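You operate a simulated robot arm through the tools that you are given. There is no shell and no other tool.

You are at the controls of a simulated two-armed robot. One attempt, no reset.

TASK
Close both cement pots, wipe up the spill and stand the yellow brush in its dish.
Fine: wipe with the white pad and put it back. Set down upright: what you pick out, yellow brush. What is to be rubbed or washed off counts as gone when no trace of it is left.
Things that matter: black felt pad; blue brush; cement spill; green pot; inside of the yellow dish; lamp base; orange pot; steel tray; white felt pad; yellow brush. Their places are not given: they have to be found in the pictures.

It is judged by the outcome, as a careful person would: the job done as asked, and still so three seconds after it is handed in. It fails if anything else is knocked over, pushed out of place, dropped, spilled or broken.

THE ROBOT
Two 7-joint arms with fingered hands on one trunk that stands fixed in place. Base frame: the origin is at the foot of the trunk, x ahead of it, y to its left, z up; the work surface is at about z = 86. Readings come in cm, rad, newtons and seconds.
The left shoulder is at [7, 16.6, 111.8], the right one opposite. With the tool pointing down near the work surface each hand reaches from about 46 to 96 cm from the base axis, measured 20 degrees to its own side. Payload 4.1 kg a hand.
Tool frame (each hand has its own): the origin (TCP) lies between the finger pads and is the grasp point; the fingertips stand 3.2 cm ahead of it; z points along the fingers, y is the line along which they close. The gripper opens to 10.8 cm; its body begins 3.8 cm behind the TCP. The gripper is a hand of 4 fingers: y runs from the thumb to the fingers, the wrist lies at [-1.6, -10.8, -18.6] in the tool frame, and closing takes about 1.5 s.
Orientation is that of the tool frame in the base frame, as a unit quaternion [w, x, y, z]. With the fingers straight down and the wrist toward the robot, the tool's x, y and z point along [0, 1, 0], [1, 0, 0] and [0, 0, -1] of the base frame.

THE INTERFACE
- The arms move only by the tool play_rows. It takes "left_plan", "right_plan" or both (then of equal length, played together; a hand with none holds still); each is a list of rows, each a list of 6 numbers: the shift along the tool's x, y, z in units of 25 mm (1.0 is 25 mm), then the turn, a rotation vector about the tool's x, y, z in units of 8 degrees (1.0 is 8 degrees). In form: [[dx, dy, dz, wx, wy, wz], ...]. A call has 1 to 20 rows; each row shifts and turns the commanded pose from where the row before left it, along the tool's axes as they then stand. "left_hand" and "right_hand" are, for a hand that has rows, the closure in counts, from 0 (fully open) to 255 (shut), set as the call begins (left out, the last holds). A call with a number of a shift or a turn outside -1 to 1 is refused whole. Each row takes 0.2 s and may step no farther than 5 cm and 0.15 rad from the row before; otherwise, or with a gripper value out of range, the whole call is refused. Where a pose cannot be reached the arm comes as near as it can. A force on the tool above 40 N (or 10 N above the force at the start of the call, whichever is more), or a blocked arm, ends the call early, and 0.2 s more pass. The fingers move at their own pace (about 4.5 cm/s each) and stop on an object; they squeeze with about 29 N. The grip force told is the motor's: it shows also when the fingers shut on nothing. Time passes only in rows, and 0.2 s behind the last, so rows that do not move let the fingers close. It gives the time, the measured TCP pose, the force on the tool (base axes), the opening and the grip force at its end, in the units of the frame above (readings bear some noise), with the torque about the TCP (base axes, N m) and any sound that the robot's microphone picked up.
- Cameras (640 x 400 px; columns grow to the right, rows downward): "scene" is now at [13.14, -4.85, 136.72]; the picture's right is [-0.50, -0.87, 0.00], its down [-0.31, 0.18, -0.93] and it looks along [0.81, -0.47, -0.36] (base axes); focal length 311 px, centre (320, 200). "left" rides on the left gripper at [-6.4, -9.3, -13.2] in its tool frame; the picture's right is [-0.80, -0.28, 0.53], its down [0.55, -0.71, 0.45] and it looks along [0.25, 0.65, 0.72] (tool axes); focal length 247 px, centre (320, 200). "right" rides on the right gripper at [6.4, -9.3, -13.2] in its tool frame; the picture's right is [-0.80, 0.28, -0.53], its down [-0.55, -0.71, 0.45] and it looks along [-0.25, 0.65, 0.72] (tool axes); focal length 247 px, centre (320, 200).
- get_image(camera): a new picture of that camera. No time passes.
- slide_trunk(by): slides the trunk up (or, below 0, down) by that many cm; the arms and the scene camera ride with it, the base frame stays. It gives what a move gives, with no picture.
- preshape(shape, hand): the hand has 4 fingers and takes this shape, open, in about a second: jaw (thumb against the fingers, like two jaws); tri (thumb and two fingers); tip (a fingertip pinch); poke (one finger out to press); point (the index stretched); flat (the hand flat); cup (the hand cupped); fist (a fist). The gripper value then closes the fingers along that shape, each until it touches; the sizes above hold for jaw. It gives what a move gives, with no picture.
- turn_head(pan, tilt): turns the head with the scene camera to pan (to the left, within 1.501 rad either way) and tilt (down, from -0.506 to 1.204), counted from straight ahead of the robot. It gives what a move gives.
- probe_pixels(camera, pixels): for up to 12 pixels [column, row] of the newest picture of that camera ("zoom" is the newest enlarged one), the place [x, y, z] in the base frame of the surface seen there, good to about 0.3 cm. No time passes.
- zoom(camera, box): a new picture of the part [left, top, right, bottom] of that camera's present view, enlarged. No time passes.
- close_job(): hands the job in; it is judged then, once.

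Unless the task says otherwise, let go and move clear before handing in.

The tools are called after "Call:" as name(argument=value, ...) on one line, values as JSON. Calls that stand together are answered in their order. play_rows: Moves the arms, as the interface text tells. Its arguments: {"type":"object","properties":{"left_plan":{"type":"array"},"left_hand":{"type":"number"},"right_plan":{"type":"array"},"right_hand":{"type":"number"}},"required":[]} The other tools are called the same way: slide_trunk (by) moves the trunk up or down; preshape (shape, hand) gives the hand a shape; turn_head (pan, tilt) turns the head that bears the scene camera; get_image (camera) takes a picture; probe_pixels (camera, pixels) gives the place of the surface under pixels of a picture; zoom (camera, box) takes an enlarged picture of a part of a camera's view; close_job () hands the job in.

At the start:

```text
t: 0.0
left_tool_pos: [48.12, -6.94, 121.58]
left_ee_rot: [0.0, 0.707, 0.707, 0.0]
left_force: [0.7, 0.0, -0.8]
left_torque: [0.02, 0.02, -0.01]
left_opening: 10.74
left_grip_force: 0.1
left_shape: jaw
right_tool_pos: [43.14, -55.2, 116.33]
right_ee_rot: [0.0, 0.707, 0.707, 0.0]
right_force: [1.2, 0.1, -0.9]
right_torque: [0.0, -0.03, 0.0]
right_opening: 10.81
right_grip_force: 0.0
right_shape: jaw
trunk travel left (down, up): [-62.5, 31.5]
head pan, tilt (commanded): [-0.525, 0.37]
```

scene: 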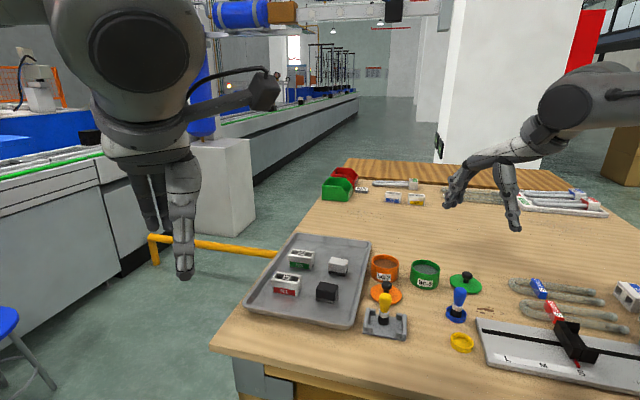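
right: 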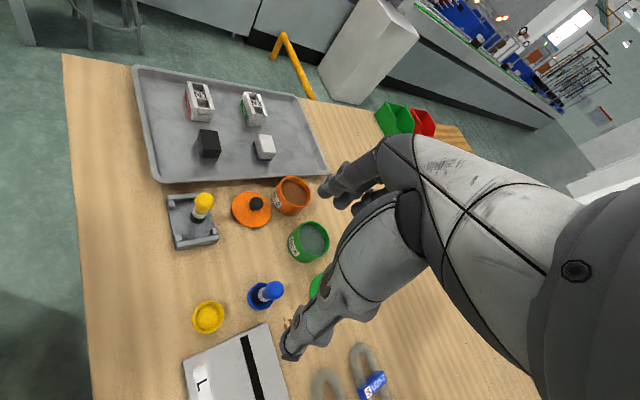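
left: 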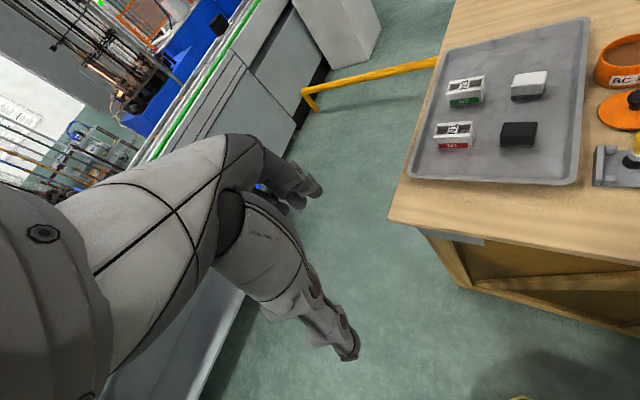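

The scene picture shows a steel tray with pads (about 327,265 white and 327,292 black), orange and green pots with lids beside them, a yellow brush on a grey stand (385,310), and a yellow dish (462,342). I will zoom in for details.

Call:
zoom(camera="scene", box=[240, 220, 500, 382])

Call:
zoom(camera="right", box=[120, 60, 380, 360])

Call:
zoom(camera="scene", box=[430, 250, 640, 382])

```text
2.46 times, centred on (370, 301) of scene
```

zoom: 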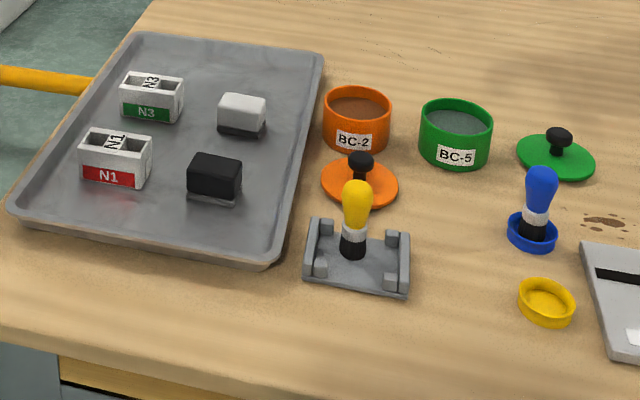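

```text
1.33 times, centred on (250, 210) of right
```

zoom: 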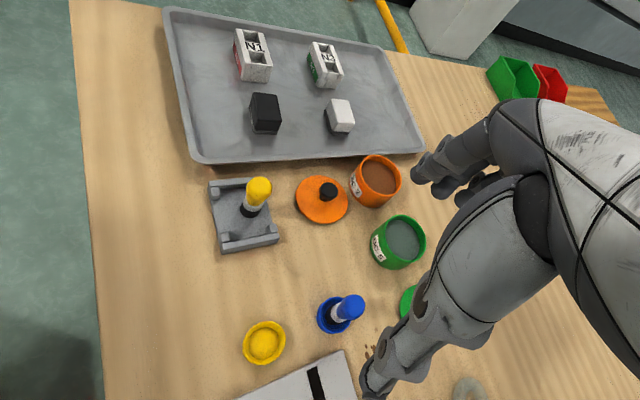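

```text
3.03 times, centred on (535, 316) of scene
```

zoom: 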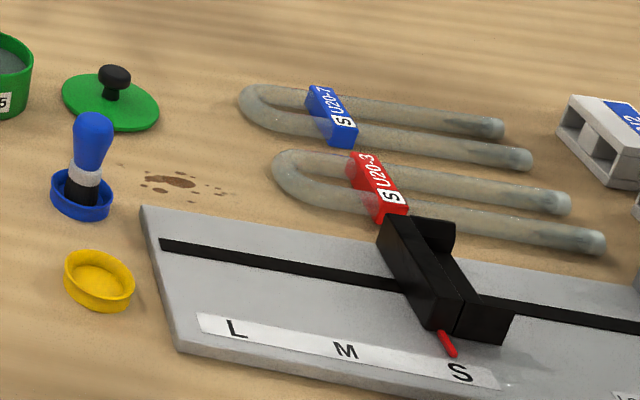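

The yellow brush seems to stand on the grey fixture, and the brown cement spill is near (487,311) between the blue brush and glass U tubes. I will probe positions of all key things.

Call:
probe_pixels(camera="scene", pixels=[[384, 266], [386, 285], [387, 295], [384, 300], [385, 318], [425, 268], [466, 274], [467, 285], [460, 293], [456, 318], [461, 342], [486, 310]])

Call:
zoom(camera="scene", box=[350, 270, 430, 350])

Call:
zoom(camera="scene", box=[430, 260, 530, 360])

```text
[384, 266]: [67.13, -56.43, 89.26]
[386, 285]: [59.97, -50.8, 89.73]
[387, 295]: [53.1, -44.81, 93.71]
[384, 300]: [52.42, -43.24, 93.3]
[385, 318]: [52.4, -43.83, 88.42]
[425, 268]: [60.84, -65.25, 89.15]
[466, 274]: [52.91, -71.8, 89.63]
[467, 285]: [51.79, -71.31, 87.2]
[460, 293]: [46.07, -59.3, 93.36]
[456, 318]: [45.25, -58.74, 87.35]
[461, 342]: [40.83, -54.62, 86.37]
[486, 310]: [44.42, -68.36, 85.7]
```

```text
5.00 times, centred on (390, 310) of scene
```

zoom: 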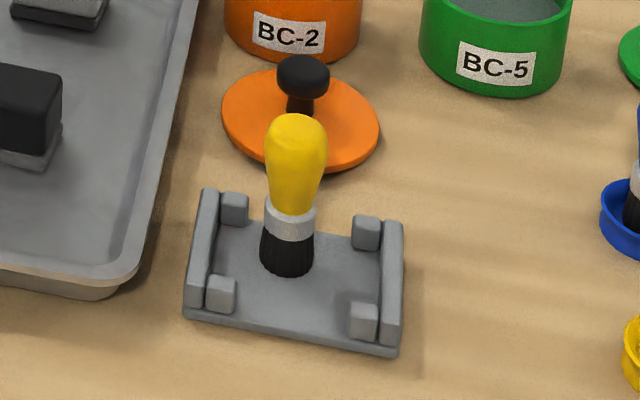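

```text
4.00 times, centred on (480, 310) of scene
```

zoom: 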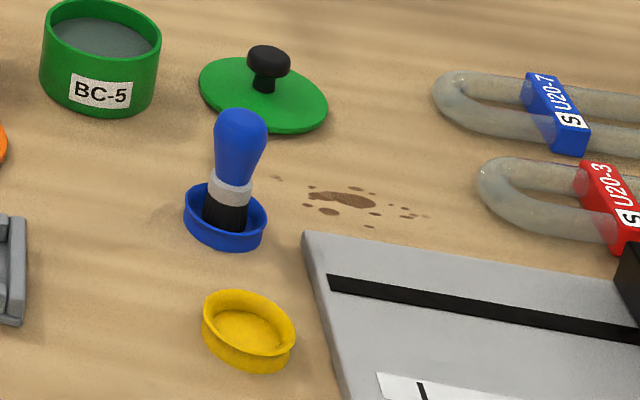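

The yellow brush stands on the grey lamp base and its dish is empty at about (41,-54.6). I will turn the head to centre the work area.

Call:
turn_head(pan=-0.85, tilt=0.65)

Call:
get_image(camera="scene")

```text
t: 0.8
left_tool_pos: [48.23, -6.86, 121.56]
left_ee_rot: [0.001, 0.706, 0.708, 0.0]
left_force: [0.2, -0.5, 0.3]
left_torque: [-0.02, -0.02, 0.0]
left_opening: 10.75
left_grip_force: 0.1
left_shape: jaw
right_tool_pos: [43.09, -55.1, 116.35]
right_ee_rot: [-0.001, 0.707, 0.707, 0.0]
right_force: [-0.5, -0.2, 0.2]
right_torque: [0.0, 0.0, -0.01]
right_opening: 10.74
right_grip_force: 0.0
right_shape: jaw
trunk travel left (down, up): [-62.5, 31.5]
head pan, tilt (commanded): [-0.85, 0.649]
```

```text
taken
```

scene: 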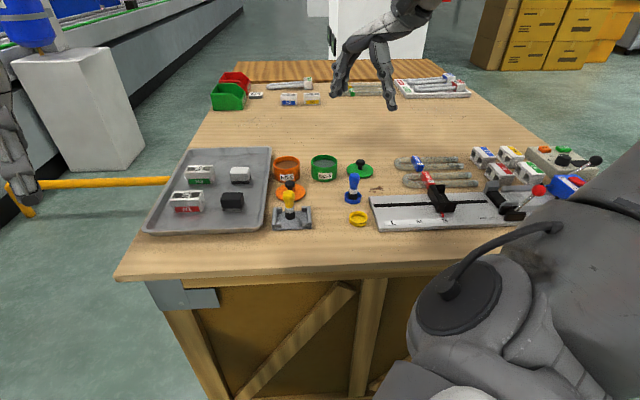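

The work area is now centred around (300,190). I zoom in and probe.

Call:
zoom(camera="scene", box=[130, 135, 290, 235])

Call:
zoom(camera="scene", box=[260, 140, 420, 240])

```text
4.00 times, centred on (210, 185) of scene
```

zoom: 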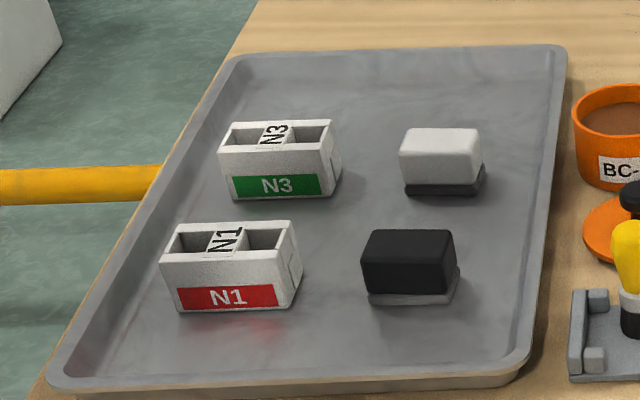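

```text
4.00 times, centred on (340, 190) of scene
```

zoom: 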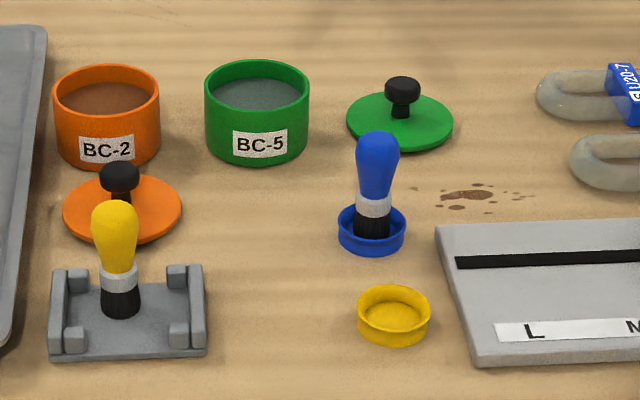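

The second zoom clearly shows both pots, lids, brush, dish and spill; I will probe it for accurate geometry.

Call:
probe_pixels(camera="zoom", pixels=[[106, 70], [55, 102], [158, 102], [106, 128], [106, 100], [119, 176], [65, 207], [180, 207], [121, 240], [115, 215], [119, 278], [119, 310]])

Call:
probe_pixels(camera="zoom", pixels=[[257, 64], [208, 93], [307, 93], [257, 118], [257, 95], [402, 88], [349, 118], [451, 118], [400, 142], [402, 110], [376, 150], [376, 205]])

Call:
probe_pixels(camera="zoom", pixels=[[393, 288], [359, 313], [428, 313], [393, 334], [393, 315], [465, 194], [411, 188], [530, 197], [455, 208], [490, 211], [437, 225], [480, 184]])

Call:
probe_pixels(camera="zoom", pixels=[[52, 280], [48, 345], [206, 340], [198, 275], [130, 320], [90, 290], [160, 290], [341, 235], [405, 235], [372, 210], [600, 140], [572, 165]])

```text
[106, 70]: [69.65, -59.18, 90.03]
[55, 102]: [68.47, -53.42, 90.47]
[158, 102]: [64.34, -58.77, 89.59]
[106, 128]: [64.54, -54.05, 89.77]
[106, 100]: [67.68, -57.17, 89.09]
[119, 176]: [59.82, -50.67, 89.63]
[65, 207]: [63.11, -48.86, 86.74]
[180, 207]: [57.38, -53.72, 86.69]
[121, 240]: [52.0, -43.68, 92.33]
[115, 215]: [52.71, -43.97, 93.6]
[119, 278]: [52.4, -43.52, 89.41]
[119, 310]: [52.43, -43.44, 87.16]
```

```text
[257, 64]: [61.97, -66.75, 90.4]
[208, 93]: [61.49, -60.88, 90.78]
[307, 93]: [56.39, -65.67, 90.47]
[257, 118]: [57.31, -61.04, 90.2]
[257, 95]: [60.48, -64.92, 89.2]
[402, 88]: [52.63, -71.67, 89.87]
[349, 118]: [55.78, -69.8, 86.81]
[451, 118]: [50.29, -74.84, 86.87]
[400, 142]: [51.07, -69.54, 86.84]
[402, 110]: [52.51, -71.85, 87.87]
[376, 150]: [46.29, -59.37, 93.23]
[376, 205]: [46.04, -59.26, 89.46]
```

```text
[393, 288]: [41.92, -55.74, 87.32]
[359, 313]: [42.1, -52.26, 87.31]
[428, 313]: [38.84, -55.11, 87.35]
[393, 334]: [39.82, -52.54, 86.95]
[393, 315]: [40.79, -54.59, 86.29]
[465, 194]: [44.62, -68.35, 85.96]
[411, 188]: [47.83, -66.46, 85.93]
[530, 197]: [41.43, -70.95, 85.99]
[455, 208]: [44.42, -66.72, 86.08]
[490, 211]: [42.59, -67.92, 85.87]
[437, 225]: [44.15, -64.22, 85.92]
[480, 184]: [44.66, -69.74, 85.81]
```

```text
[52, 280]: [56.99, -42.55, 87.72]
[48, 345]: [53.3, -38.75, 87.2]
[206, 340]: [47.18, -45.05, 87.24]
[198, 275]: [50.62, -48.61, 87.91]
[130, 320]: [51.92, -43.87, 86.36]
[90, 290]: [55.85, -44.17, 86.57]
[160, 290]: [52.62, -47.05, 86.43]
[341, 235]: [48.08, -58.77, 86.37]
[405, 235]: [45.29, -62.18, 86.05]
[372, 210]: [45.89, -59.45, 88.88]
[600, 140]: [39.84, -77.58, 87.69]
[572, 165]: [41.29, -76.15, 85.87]
```

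Now probe the white pad and the tray from the scene picture, with a new zoom centred on them.

Call:
zoom(camera="scene", box=[190, 145, 270, 225])

```text
5.00 times, centred on (230, 185) of scene
```

zoom: 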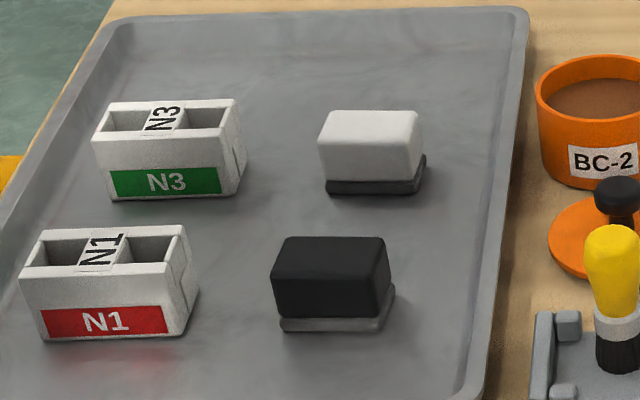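

The white pad is at zoom (370,150) with a dark grey sole. I probe its edges and the tray.

Call:
probe_pixels(camera="zoom", pixels=[[330, 115], [415, 117], [410, 144], [322, 142], [370, 130], [365, 165], [330, 190], [410, 190], [425, 160], [370, 220], [500, 200], [527, 60]])

Call:
probe_pixels(camera="zoom", pixels=[[285, 240], [382, 240], [385, 283], [275, 280], [330, 260], [240, 130], [235, 190], [505, 60], [480, 390], [210, 290], [330, 60], [590, 120]])

```text
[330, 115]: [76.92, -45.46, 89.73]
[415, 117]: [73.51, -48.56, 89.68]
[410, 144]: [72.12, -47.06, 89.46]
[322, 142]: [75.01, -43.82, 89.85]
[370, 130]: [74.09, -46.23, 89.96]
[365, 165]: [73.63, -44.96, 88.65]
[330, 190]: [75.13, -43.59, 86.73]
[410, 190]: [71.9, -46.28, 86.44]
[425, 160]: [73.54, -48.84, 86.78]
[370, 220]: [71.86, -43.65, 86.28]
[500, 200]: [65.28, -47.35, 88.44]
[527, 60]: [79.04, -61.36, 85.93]
```

```text
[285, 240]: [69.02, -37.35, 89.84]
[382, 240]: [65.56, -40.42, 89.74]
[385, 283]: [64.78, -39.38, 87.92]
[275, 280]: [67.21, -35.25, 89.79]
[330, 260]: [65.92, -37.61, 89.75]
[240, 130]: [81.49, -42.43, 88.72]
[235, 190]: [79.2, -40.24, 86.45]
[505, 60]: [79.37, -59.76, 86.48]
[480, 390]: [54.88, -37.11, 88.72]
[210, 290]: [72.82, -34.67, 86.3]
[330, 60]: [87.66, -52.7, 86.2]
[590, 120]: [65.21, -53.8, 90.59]
```

The white pad's top is at z≈89.8, centred about (74.4,-46.2), long axis along roughly 40° in base. I now look at the right hand's shape more closely.

Call:
zoom(camera="scene", box=[310, 0, 470, 120])

Call:
get_image(camera="right")

```text
3.33 times, centred on (390, 60) of scene
```

zoom: 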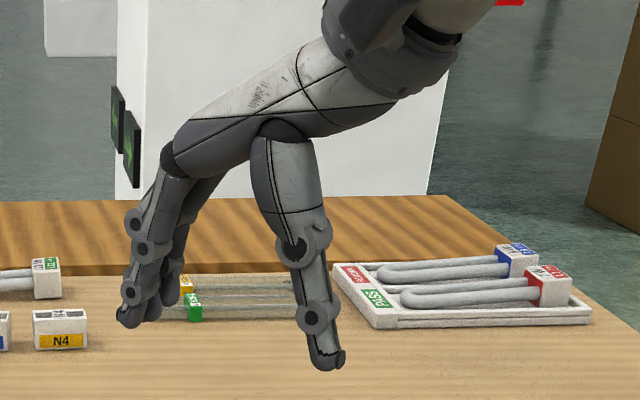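

```text
taken
```

right: 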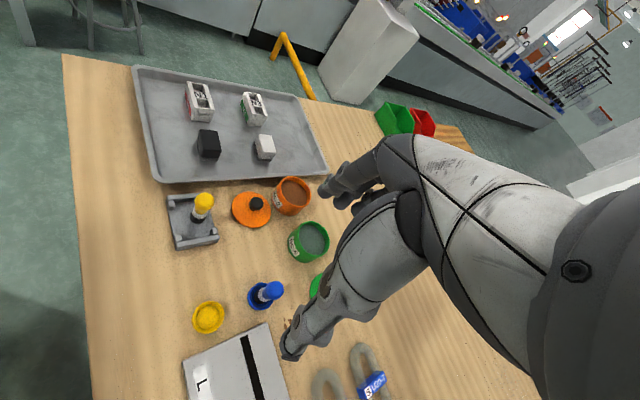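

The thumb is on the robot side and the fingers on the far side. I yaw the right hand by −50° so that its wrist points to the shoulder and it aligns with the table.

Call:
play_rows(right_plan=[[0, 0, 0, 0, 0, 1], [0, 0, 0, 0, 0, 1], [0, 0, 0, 0, 0, 1], [0, 0, 0, 0, 0, 1], [0, 0, 0, 0, 0, 1], [0, 0, 0, 0, 0, 1], [0, 0, 0, 0, 0, 0.25], [0, 0, 0, 0, 0, 0]], right_hand=0)

Call:
get_image(camera="scene")

Call:
get_image(camera="right")

```text
t: 2.6
left_tool_pos: [48.25, -6.97, 121.52]
left_ee_rot: [0.0, 0.707, 0.708, 0.0]
left_force: [-0.1, 0.0, 0.1]
left_torque: [-0.03, 0.0, -0.01]
left_opening: 10.77
left_grip_force: 0.1
left_shape: jaw
right_tool_pos: [43.11, -55.27, 116.35]
right_ee_rot: [0.0, 0.94, 0.342, 0.0]
right_force: [-0.5, -0.2, 0.2]
right_torque: [-0.01, 0.04, 0.02]
right_opening: 10.77
right_grip_force: 0.1
right_shape: jaw
trunk travel left (down, up): [-62.5, 31.5]
head pan, tilt (commanded): [-0.85, 0.649]
```

```text
taken
```

scene: 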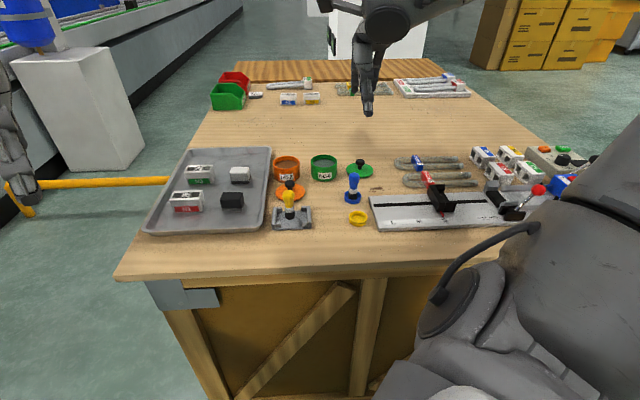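

```text
taken
```

right: 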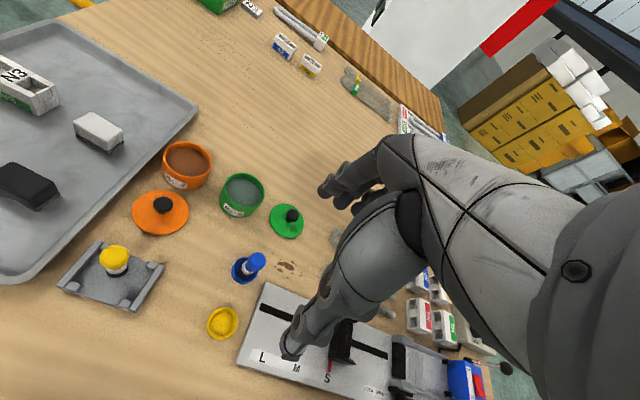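

The hand now points along the table's depth. I zoom on it for finger width.

Call:
zoom(camera="scene", box=[320, 20, 420, 130])

Call:
probe_pixels(camera="scene", pixels=[[365, 113], [370, 105], [356, 100], [374, 100], [372, 90], [356, 60], [380, 60]])

```text
3.64 times, centred on (370, 75) of scene
```

zoom: 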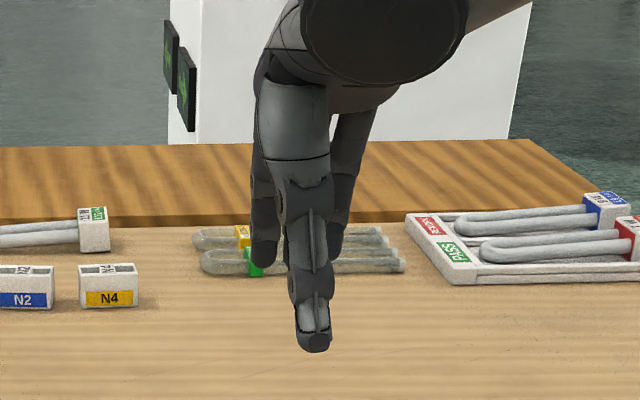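

```text
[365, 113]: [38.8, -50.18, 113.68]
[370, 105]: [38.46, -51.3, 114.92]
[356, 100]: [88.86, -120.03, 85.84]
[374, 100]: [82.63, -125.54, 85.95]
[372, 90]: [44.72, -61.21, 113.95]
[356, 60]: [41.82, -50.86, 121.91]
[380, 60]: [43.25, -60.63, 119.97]
```

The jaw has a thumb against a row of fingers about 6 cm wide. I test how the jaw closes (count 150) in free air to learn opening and shape.

Call:
play_rows(right_plan=[[0, 0, 0, 0, 0, 0], [0, 0, 0, 0, 0, 0], [0, 0, 0, 0, 0, 0], [0, 0, 0, 0, 0, 0], [0, 0, 0, 0, 0, 0], [0, 0, 0, 0, 0, 0]], right_hand=150)

Call:
zoom(camera="scene", box=[320, 20, 420, 130])

Call:
zoom(camera="right", box=[240, 100, 460, 380])

```text
t: 4.0
left_tool_pos: [48.24, -7.02, 121.62]
left_ee_rot: [-0.001, 0.706, 0.708, 0.0]
left_force: [0.2, -0.5, -0.2]
left_torque: [0.02, -0.02, 0.02]
left_opening: 10.77
left_grip_force: 0.0
left_shape: jaw
right_tool_pos: [43.15, -55.25, 116.33]
right_ee_rot: [0.001, 0.94, 0.341, 0.0]
right_force: [0.1, -0.6, 0.0]
right_torque: [0.0, 0.0, -0.01]
right_opening: 4.51
right_grip_force: 0.1
right_shape: jaw
trunk travel left (down, up): [-62.5, 31.5]
head pan, tilt (commanded): [-0.85, 0.649]
```

```text
3.64 times, centred on (370, 75) of scene
```

zoom: 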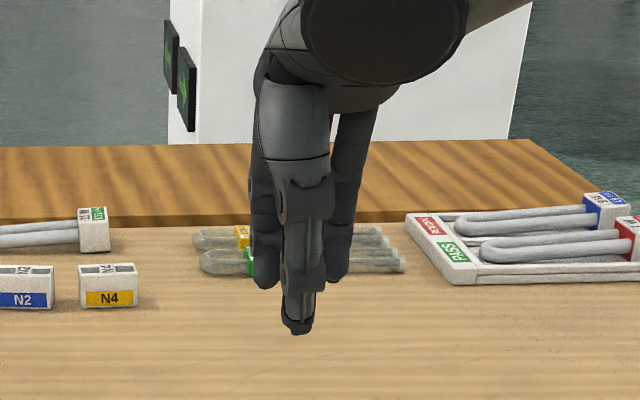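

```text
1.43 times, centred on (350, 240) of right
```

zoom: 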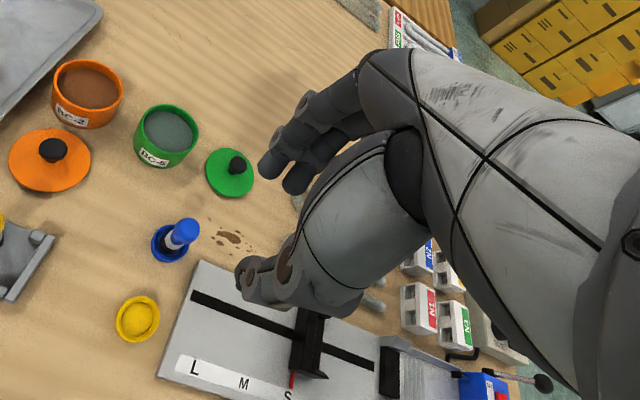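

Opening is linear in count (150 → 4.5 cm). I now check the "tip" shape.

Call:
preshape(shape="tip", hand="right")

Call:
zoom(camera="scene", box=[320, 20, 420, 130])

Call:
zoom(camera="right", box=[240, 100, 460, 380])

```text
t: 4.9
left_tool_pos: [48.23, -6.9, 121.5]
left_ee_rot: [-0.001, 0.707, 0.708, 0.0]
left_force: [0.5, 0.4, -0.4]
left_torque: [0.02, 0.02, -0.03]
left_opening: 10.77
left_grip_force: 0.0
left_shape: jaw
right_tool_pos: [43.13, -55.19, 116.3]
right_ee_rot: [0.0, 0.94, 0.343, -0.001]
right_force: [0.2, -0.2, 0.6]
right_torque: [0.04, -0.01, -0.03]
right_opening: 10.72
right_grip_force: 0.1
right_shape: tip
trunk travel left (down, up): [-62.5, 31.5]
head pan, tilt (commanded): [-0.85, 0.649]
```

```text
3.64 times, centred on (370, 75) of scene
```

zoom: 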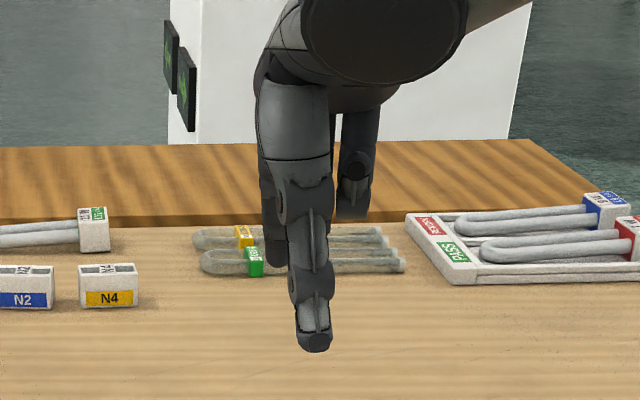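

```text
1.43 times, centred on (350, 240) of right
```

zoom: 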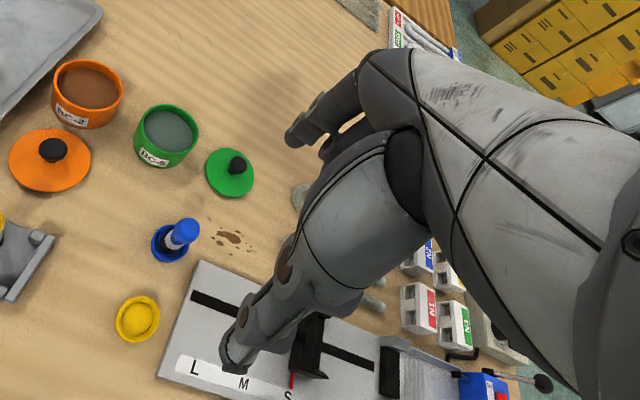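

In "tip" one finger opposes the thumb and the others curl away. I close it in air to see where the tips meet.

Call:
play_rows(right_plan=[[0, 0, 0, 0, 0, 0], [0, 0, 0, 0, 0, 0], [0, 0, 0, 0, 0, 0], [0, 0, 0, 0, 0, 0], [0, 0, 0, 0, 0, 0], [0, 0, 0, 0, 0, 0], [0, 0, 0, 0, 0, 0]], right_hand=215)

Call:
zoom(camera="scene", box=[320, 20, 420, 130])

Call:
zoom(camera="right", box=[240, 100, 460, 380])

Call:
probe_pixels(camera="zoom", pixels=[[225, 260], [270, 160]])

```text
t: 6.5
left_tool_pos: [48.15, -6.91, 121.46]
left_ee_rot: [0.0, 0.706, 0.708, 0.0]
left_force: [-0.4, 0.6, -0.2]
left_torque: [0.04, 0.0, 0.04]
left_opening: 10.75
left_grip_force: 0.1
left_shape: jaw
right_tool_pos: [43.2, -55.14, 116.24]
right_ee_rot: [0.0, 0.94, 0.341, 0.001]
right_force: [0.8, -0.4, 0.8]
right_torque: [-0.01, 0.02, 0.0]
right_opening: 1.76
right_grip_force: 0.0
right_shape: tip
trunk travel left (down, up): [-62.5, 31.5]
head pan, tilt (commanded): [-0.85, 0.649]
```

```text
3.64 times, centred on (370, 75) of scene
```

zoom: 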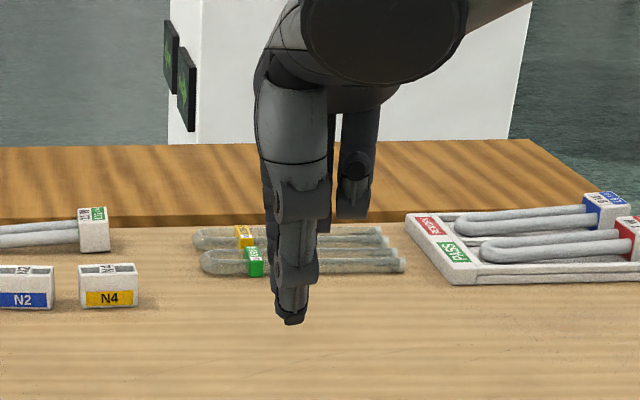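

```text
1.43 times, centred on (350, 240) of right
```

zoom: 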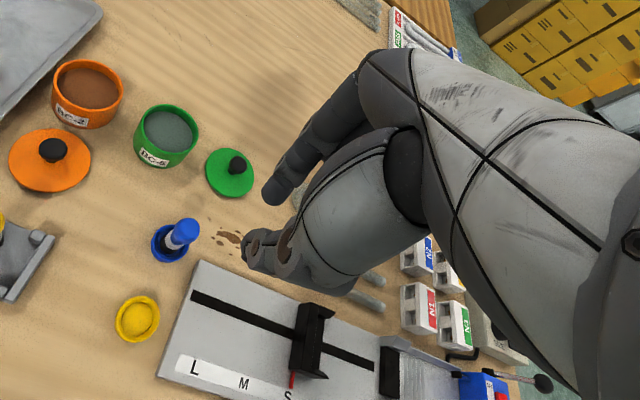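

```text
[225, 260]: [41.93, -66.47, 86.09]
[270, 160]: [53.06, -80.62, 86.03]
```

I probe the thumb tip position in the closed pinch to see its offset from the reported TCP.

Call:
get_image(camera="scene")

Call:
probe_pixels(camera="scene", pixels=[[362, 107], [361, 104], [364, 104], [362, 101], [362, 97], [356, 90]])

Call:
zoom(camera="scene", box=[345, 80, 385, 120])

```text
taken
```

scene: 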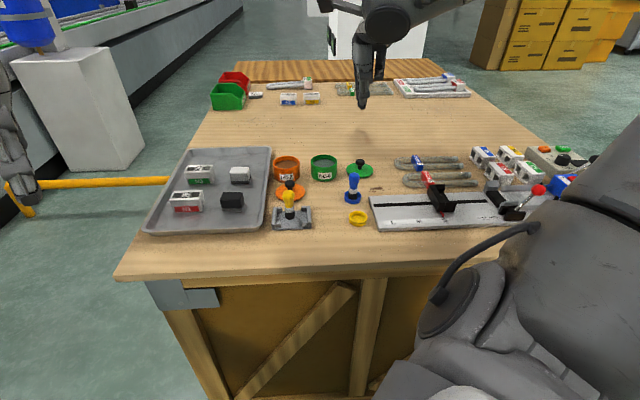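

```text
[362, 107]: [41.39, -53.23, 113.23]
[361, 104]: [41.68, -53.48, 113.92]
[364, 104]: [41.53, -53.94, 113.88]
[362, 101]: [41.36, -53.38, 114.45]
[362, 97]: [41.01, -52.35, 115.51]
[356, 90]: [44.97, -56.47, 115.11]
```

```text
10.00 times, centred on (365, 100) of scene
```

zoom: 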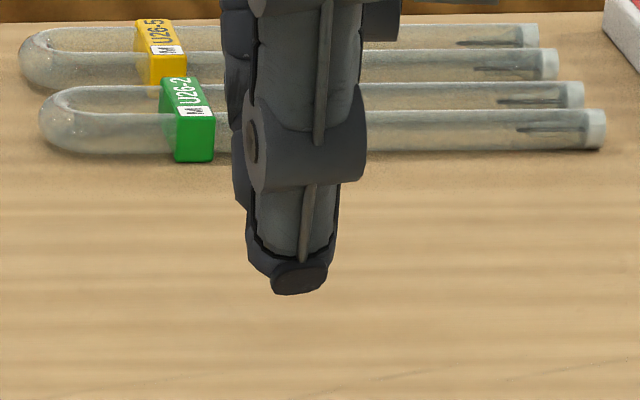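

The pinch centre matches the TCP well. Now I zoom tightly on the yellow brush to measure its axis and height.

Call:
zoom(camera="scene", box=[268, 183, 316, 233])

Call:
probe_pixels(camera="zoom", pixels=[[320, 200], [300, 70], [300, 90], [300, 120], [270, 110], [330, 110], [300, 160], [300, 240], [285, 240], [325, 240]])

```text
8.00 times, centred on (292, 208) of scene
```

zoom: 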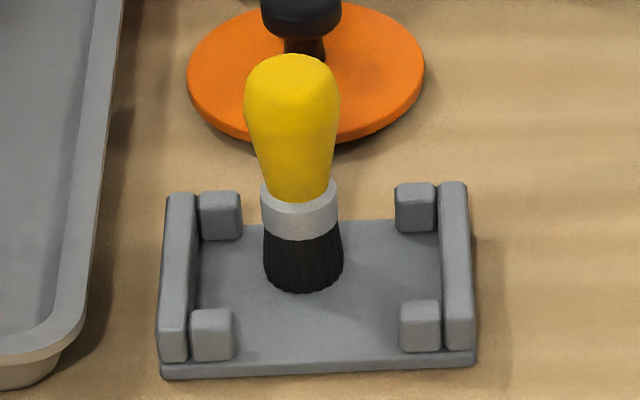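

```text
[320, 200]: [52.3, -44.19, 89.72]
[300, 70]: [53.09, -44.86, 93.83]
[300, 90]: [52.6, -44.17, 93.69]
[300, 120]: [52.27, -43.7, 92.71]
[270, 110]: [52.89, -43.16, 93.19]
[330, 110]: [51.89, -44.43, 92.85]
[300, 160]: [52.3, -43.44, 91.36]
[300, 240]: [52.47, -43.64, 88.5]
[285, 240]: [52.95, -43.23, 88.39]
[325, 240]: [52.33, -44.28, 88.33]
```

The yellow brush's axis is near (53.1,-44.45), with top at about z 94.2. I set the jaw shape and hover above it.

Call:
preshape(shape="jaw", hand="right")

Call:
play_rows(right_plan=[[0.83, -0.105, 0.5, 0, 0, 0], [0.83, -0.105, 0.5, 0, 0, 0], [0.83, -0.105, 0.5, 0, 0, 0], [0.83, -0.105, 0.5, 0, 0, 0], [0.83, -0.105, 0.5, 0, 0, 0], [0.83, -0.105, 0.5, 0, 0, 0], [0.83, -0.105, 0.5, 0, 0, 0], [0, 0, 0, 0, 0, 0]], right_hand=0)

Call:
get_image(camera="scene")

Call:
get_image(camera="right")

```text
t: 7.4
left_tool_pos: [48.2, -6.92, 121.58]
left_ee_rot: [0.0, 0.707, 0.707, 0.001]
left_force: [0.1, -0.4, -0.3]
left_torque: [0.0, 0.01, 0.0]
left_opening: 10.75
left_grip_force: 0.1
left_shape: jaw
right_tool_pos: [43.12, -55.22, 116.33]
right_ee_rot: [0.0, 0.94, 0.342, 0.0]
right_force: [0.2, 0.2, -0.5]
right_torque: [-0.02, -0.03, 0.06]
right_opening: 10.77
right_grip_force: 0.0
right_shape: jaw
trunk travel left (down, up): [-62.5, 31.5]
head pan, tilt (commanded): [-0.85, 0.649]
```

```text
t: 9.2
left_tool_pos: [48.11, -7.03, 121.59]
left_ee_rot: [0.0, 0.707, 0.708, 0.001]
left_force: [0.1, -0.1, 0.8]
left_torque: [0.0, -0.02, -0.01]
left_opening: 10.77
left_grip_force: 0.1
left_shape: jaw
right_tool_pos: [52.87, -44.32, 107.48]
right_ee_rot: [0.0, 0.94, 0.342, 0.001]
right_force: [-0.8, 0.0, -0.3]
right_torque: [-0.01, 0.0, -0.03]
right_opening: 10.75
right_grip_force: 0.1
right_shape: jaw
trunk travel left (down, up): [-62.5, 31.5]
head pan, tilt (commanded): [-0.85, 0.649]
```

```text
taken
```

scene: 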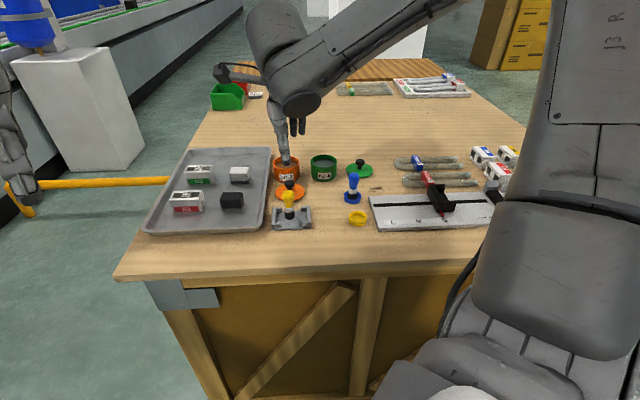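

```text
taken
```

right: 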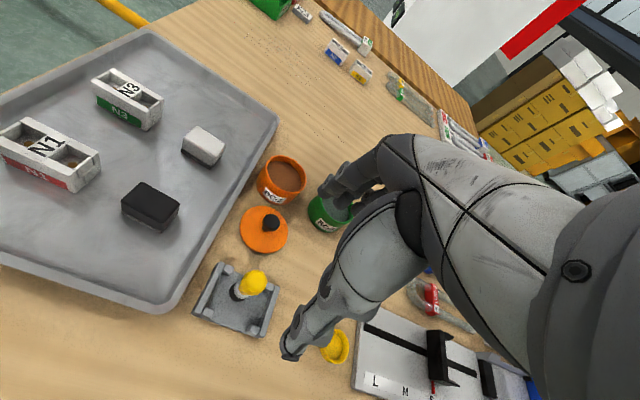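

TCP hovers over the brush (52.87,-44.32,107.5). I descend to about z 97.5 with the fingertips just above its top and check alignment.

Call:
play_rows(right_plan=[[0.04, 0.1, 1, 0, 0, 0], [0, 0, 1, 0, 0, 0], [0, 0, 1, 0, 0, 0], [0, 0, 1, 0, 0, 0], [0, 0, 0, 0, 0, 0]])

Call:
zoom(camera="scene", box=[250, 130, 330, 230])

Call:
get_image(camera="right")

```text
t: 10.4
left_tool_pos: [47.97, -6.87, 121.57]
left_ee_rot: [-0.001, 0.706, 0.708, 0.0]
left_force: [-0.3, 0.0, 0.4]
left_torque: [-0.02, -0.01, 0.01]
left_opening: 10.77
left_grip_force: 0.0
left_shape: jaw
right_tool_pos: [53.31, -44.42, 97.49]
right_ee_rot: [0.001, 0.94, 0.342, 0.001]
right_force: [-0.6, -0.1, 0.2]
right_torque: [-0.01, -0.03, -0.02]
right_opening: 10.76
right_grip_force: 0.1
right_shape: jaw
trunk travel left (down, up): [-62.5, 31.5]
head pan, tilt (commanded): [-0.85, 0.649]
```

```text
4.00 times, centred on (290, 180) of scene
```

zoom: 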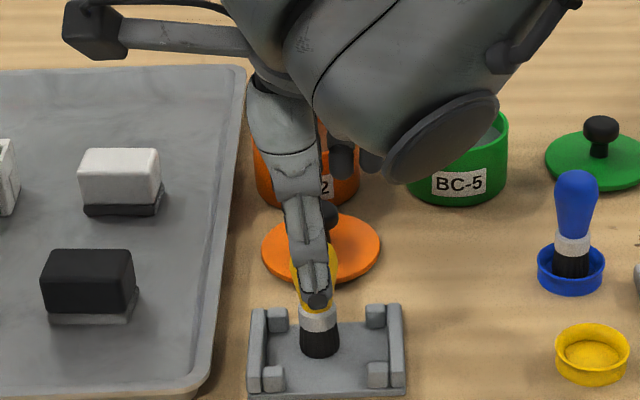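

```text
taken
```

right: 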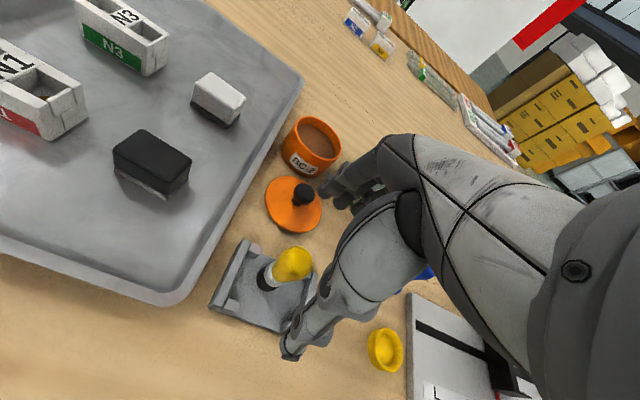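

The thumb lines up with the brush (zoom 317 vs 318). I descend to z≈92.6 around the handle.

Call:
play_rows(right_plan=[[0, 0, 0.65, 0, 0, 0], [0, 0, 0.65, 0, 0, 0], [0, 0, 0.65, 0, 0, 0], [0, 0, 0, 0, 0, 0]])

Call:
zoom(camera="scene", box=[250, 130, 330, 230])

Call:
get_image(camera="right")

```text
t: 11.4
left_tool_pos: [48.09, -6.81, 121.57]
left_ee_rot: [0.0, 0.707, 0.708, 0.0]
left_force: [-0.2, 0.0, -0.7]
left_torque: [-0.01, -0.02, -0.01]
left_opening: 10.76
left_grip_force: 0.2
left_shape: jaw
right_tool_pos: [53.41, -44.49, 92.74]
right_ee_rot: [0.0, 0.94, 0.342, -0.001]
right_force: [-0.4, -0.7, 0.6]
right_torque: [0.0, 0.0, 0.01]
right_opening: 10.77
right_grip_force: 0.0
right_shape: jaw
trunk travel left (down, up): [-62.5, 31.5]
head pan, tilt (commanded): [-0.85, 0.649]
```

```text
4.00 times, centred on (290, 180) of scene
```

zoom: 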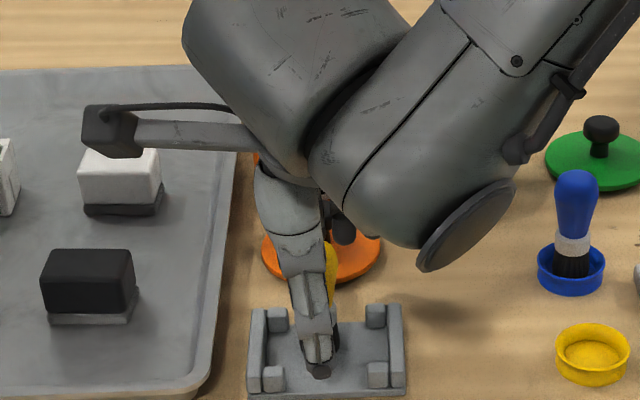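

```text
taken
```

right: 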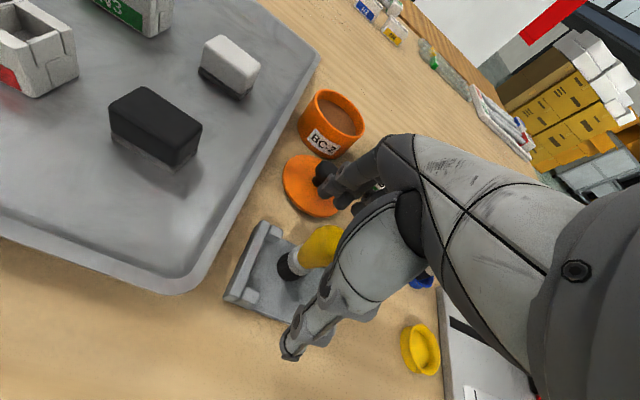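

The hand surrounds the handle and clears the orange lid knob. Now I close the fingers.

Call:
play_rows(right_plan=[[0, 0, 0, 0, 0, 0], [0, 0, 0, 0, 0, 0], [0, 0, 0, 0, 0, 0], [0, 0, 0, 0, 0, 0], [0, 0, 0, 0, 0, 0], [0, 0, 0, 0, 0, 0], [0, 0, 0, 0, 0, 0], [0, 0, 0, 0, 0, 0], [0, 0, 0, 0, 0, 0]], right_hand=255)

Call:
zoom(camera="scene", box=[250, 130, 330, 230])

Call:
get_image(camera="right")

```text
t: 13.4
left_tool_pos: [48.1, -6.91, 121.49]
left_ee_rot: [0.0, 0.706, 0.708, 0.0]
left_force: [0.5, -0.3, 0.1]
left_torque: [-0.01, 0.0, -0.02]
left_opening: 10.74
left_grip_force: 0.0
left_shape: jaw
right_tool_pos: [53.42, -44.63, 92.72]
right_ee_rot: [0.0, 0.94, 0.342, 0.0]
right_force: [0.2, 0.4, -0.4]
right_torque: [0.0, -0.04, 0.03]
right_opening: 1.04
right_grip_force: 29.0
right_shape: jaw
trunk travel left (down, up): [-62.5, 31.5]
head pan, tilt (commanded): [-0.85, 0.649]
```

```text
4.00 times, centred on (290, 180) of scene
```

zoom: 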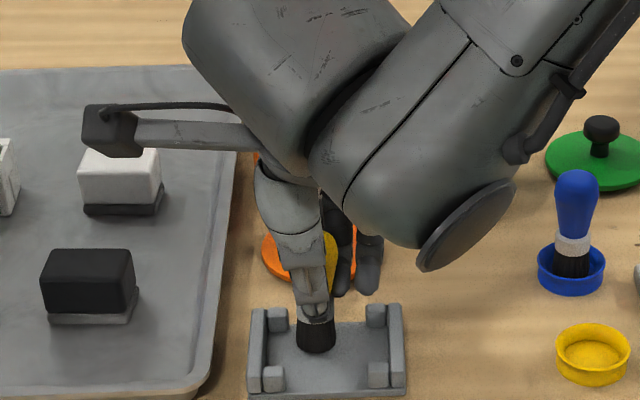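

```text
taken
```

right: 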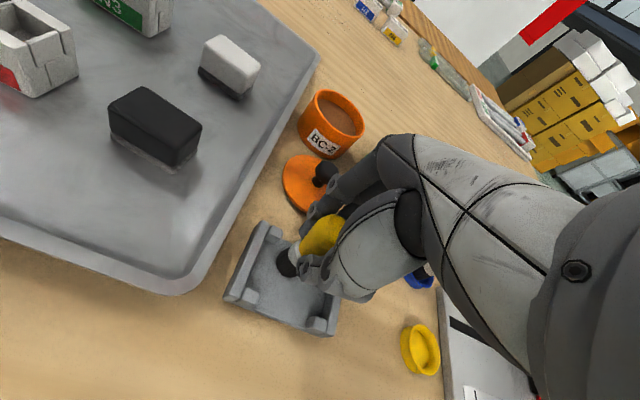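

The grip force is 29 N with the brush in the hand (opening 1.0). I lift slowly by 2.5 cm and look.

Call:
play_rows(right_plan=[[0, 0, -0.2, 0, 0, 0], [0, 0, -0.3, 0, 0, 0], [0, 0, -0.5, 0, 0, 0], [0, 0, 0, 0, 0, 0]])

Call:
zoom(camera="scene", box=[250, 130, 330, 230])

Call:
zoom(camera="right", box=[220, 140, 420, 340])

```text
t: 14.4
left_tool_pos: [48.27, -6.95, 121.57]
left_ee_rot: [0.0, 0.706, 0.708, -0.001]
left_force: [-0.5, -0.1, 0.2]
left_torque: [-0.02, -0.05, 0.02]
left_opening: 10.77
left_grip_force: 0.0
left_shape: jaw
right_tool_pos: [53.3, -44.57, 95.09]
right_ee_rot: [0.0, 0.94, 0.342, 0.0]
right_force: [0.0, -0.3, -0.4]
right_torque: [-0.01, 0.01, 0.01]
right_opening: 1.04
right_grip_force: 28.8
right_shape: jaw
trunk travel left (down, up): [-62.5, 31.5]
head pan, tilt (commanded): [-0.85, 0.649]
```

```text
4.00 times, centred on (290, 180) of scene
```

zoom: 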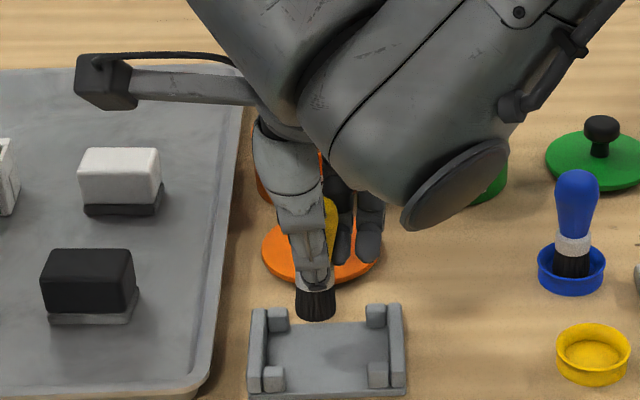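

```text
2.00 times, centred on (320, 240) of right
```

zoom: 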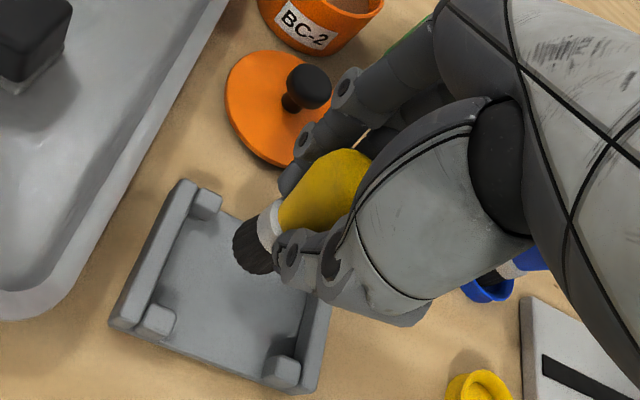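

The brush is lifted and looks upright. I zoom in on the bristles and the dish to measure offsets.

Call:
zoom(camera="scene", box=[340, 205, 376, 230])

Call:
probe_pixels(camera="zoom", pixels=[[320, 180], [320, 200], [320, 240], [320, 110], [320, 120], [190, 180], [450, 180], [220, 180], [420, 180], [320, 260], [250, 130], [390, 130]])

Call:
zoom(camera="scene", box=[270, 175, 310, 215])

Call:
probe_pixels(camera="zoom", pixels=[[300, 290], [360, 290], [330, 290], [330, 315], [330, 330], [375, 180], [370, 130]])

```text
16.00 times, centred on (358, 218) of scene
```

zoom: 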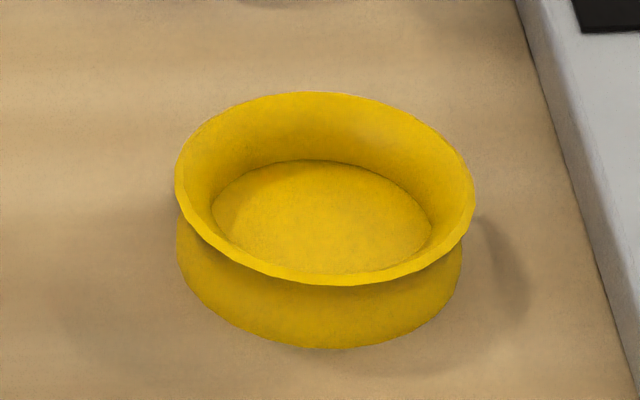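

```text
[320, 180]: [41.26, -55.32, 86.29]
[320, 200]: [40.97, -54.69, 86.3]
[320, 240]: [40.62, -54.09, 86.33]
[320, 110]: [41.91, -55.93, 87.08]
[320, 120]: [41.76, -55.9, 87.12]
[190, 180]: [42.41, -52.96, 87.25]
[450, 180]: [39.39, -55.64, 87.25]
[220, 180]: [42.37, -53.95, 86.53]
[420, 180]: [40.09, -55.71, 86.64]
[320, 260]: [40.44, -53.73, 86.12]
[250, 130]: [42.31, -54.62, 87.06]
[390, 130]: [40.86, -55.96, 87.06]
```

```text
10.00 times, centred on (290, 195) of scene
```

zoom: 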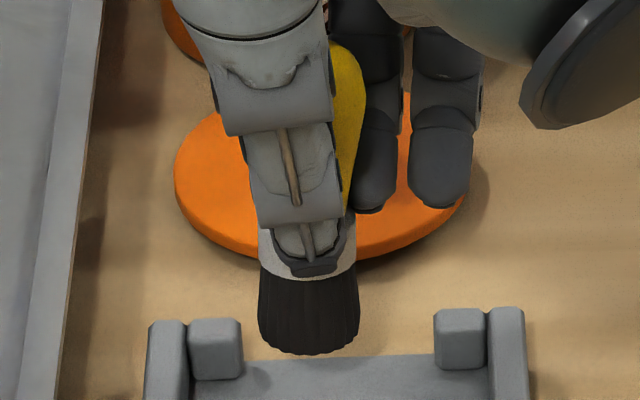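

```text
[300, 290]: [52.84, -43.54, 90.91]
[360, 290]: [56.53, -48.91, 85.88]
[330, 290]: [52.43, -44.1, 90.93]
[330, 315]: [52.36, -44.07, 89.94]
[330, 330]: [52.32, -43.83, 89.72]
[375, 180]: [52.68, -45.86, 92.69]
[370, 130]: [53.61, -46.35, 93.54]
```

The dish floor is centred near (40.85,-54.5) and the brush hangs close to the TCP. I lift a bit more and carry it over to hover above the dish.

Call:
play_rows(right_plan=[[0, 0, -1, 0, 0, 0], [-0.3, -0.01, 0, 0, 0, 0], [-0.7, -0.02, 0, 0, 0, 0], [-0.9, -0.03, 0, 0, 0, 0], [-0.9, -0.03, 0, 0, 0, 0], [-0.9, -0.03, 0, 0, 0, 0], [-0.9, -0.03, 0, 0, 0, 0], [-0.9, -0.02, 0, 0, 0, 0], [-0.6, -0.02, 0, 0, 0, 0], [-0.33, 0, 0, 0, 0, 0], [0, 0, 0, 0, 0, 0], [0, 0, 0, 0, 0, 0]])

Call:
get_image(camera="scene")

Call:
zoom(camera="scene", box=[326, 160, 390, 235])

Call:
get_image(camera="right")

```text
t: 17.0
left_tool_pos: [48.18, -6.85, 121.63]
left_ee_rot: [0.0, 0.706, 0.708, -0.001]
left_force: [0.6, -0.2, -0.4]
left_torque: [0.01, -0.01, -0.03]
left_opening: 10.74
left_grip_force: 0.1
left_shape: jaw
right_tool_pos: [40.69, -54.6, 97.51]
right_ee_rot: [0.0, 0.94, 0.342, 0.0]
right_force: [0.2, 1.4, -0.5]
right_torque: [0.02, 0.0, 0.02]
right_opening: 1.03
right_grip_force: 28.7
right_shape: jaw
trunk travel left (down, up): [-62.5, 31.5]
head pan, tilt (commanded): [-0.85, 0.649]
```

```text
taken
```

scene: 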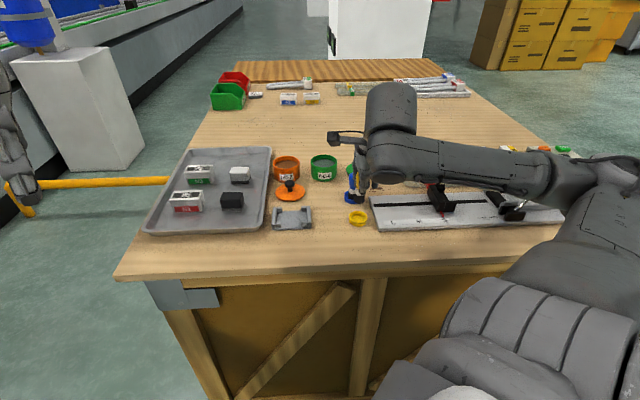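

```text
5.33 times, centred on (358, 198) of scene
```

zoom: 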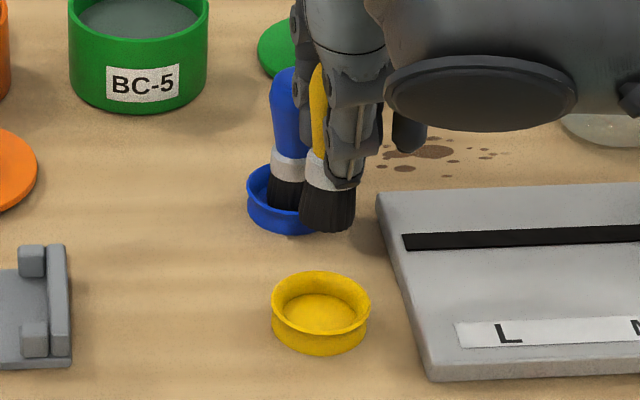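

```text
taken
```

right: 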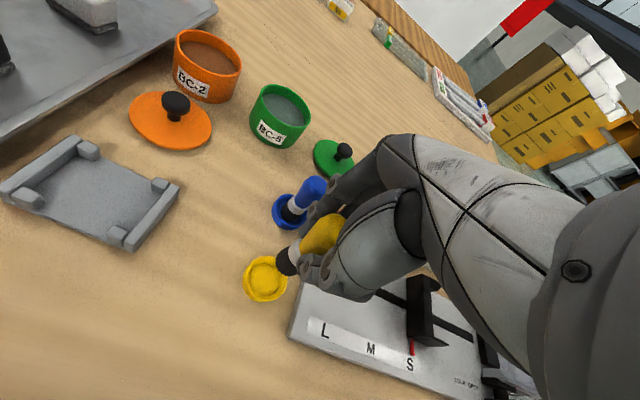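

The brush hovers over the dish; laterally it looks aligned (bristle col 328 vs dish 321 with perspective). I probe the bristles to check depth before lowering.

Call:
zoom(camera="scene", box=[344, 183, 376, 208])

Call:
probe_pixels(camera="zoom", pixels=[[320, 285], [340, 285], [360, 285], [300, 285], [380, 285], [340, 300], [340, 270], [345, 255], [310, 240], [300, 200], [290, 300], [340, 320]])

```text
16.00 times, centred on (360, 196) of scene
```

zoom: 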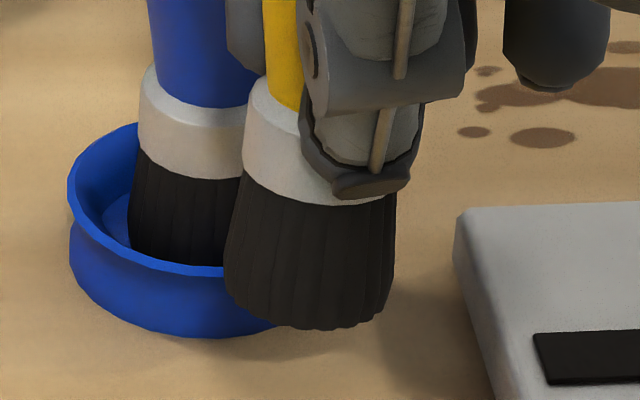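

```text
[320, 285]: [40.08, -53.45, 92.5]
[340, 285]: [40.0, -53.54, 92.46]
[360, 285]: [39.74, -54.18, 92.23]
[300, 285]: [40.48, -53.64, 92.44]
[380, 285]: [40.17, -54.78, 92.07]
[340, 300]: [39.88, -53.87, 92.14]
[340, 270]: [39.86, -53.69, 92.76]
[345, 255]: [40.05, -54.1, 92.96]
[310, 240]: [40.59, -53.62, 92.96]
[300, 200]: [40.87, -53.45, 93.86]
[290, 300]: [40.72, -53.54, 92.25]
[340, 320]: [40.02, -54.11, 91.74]
```

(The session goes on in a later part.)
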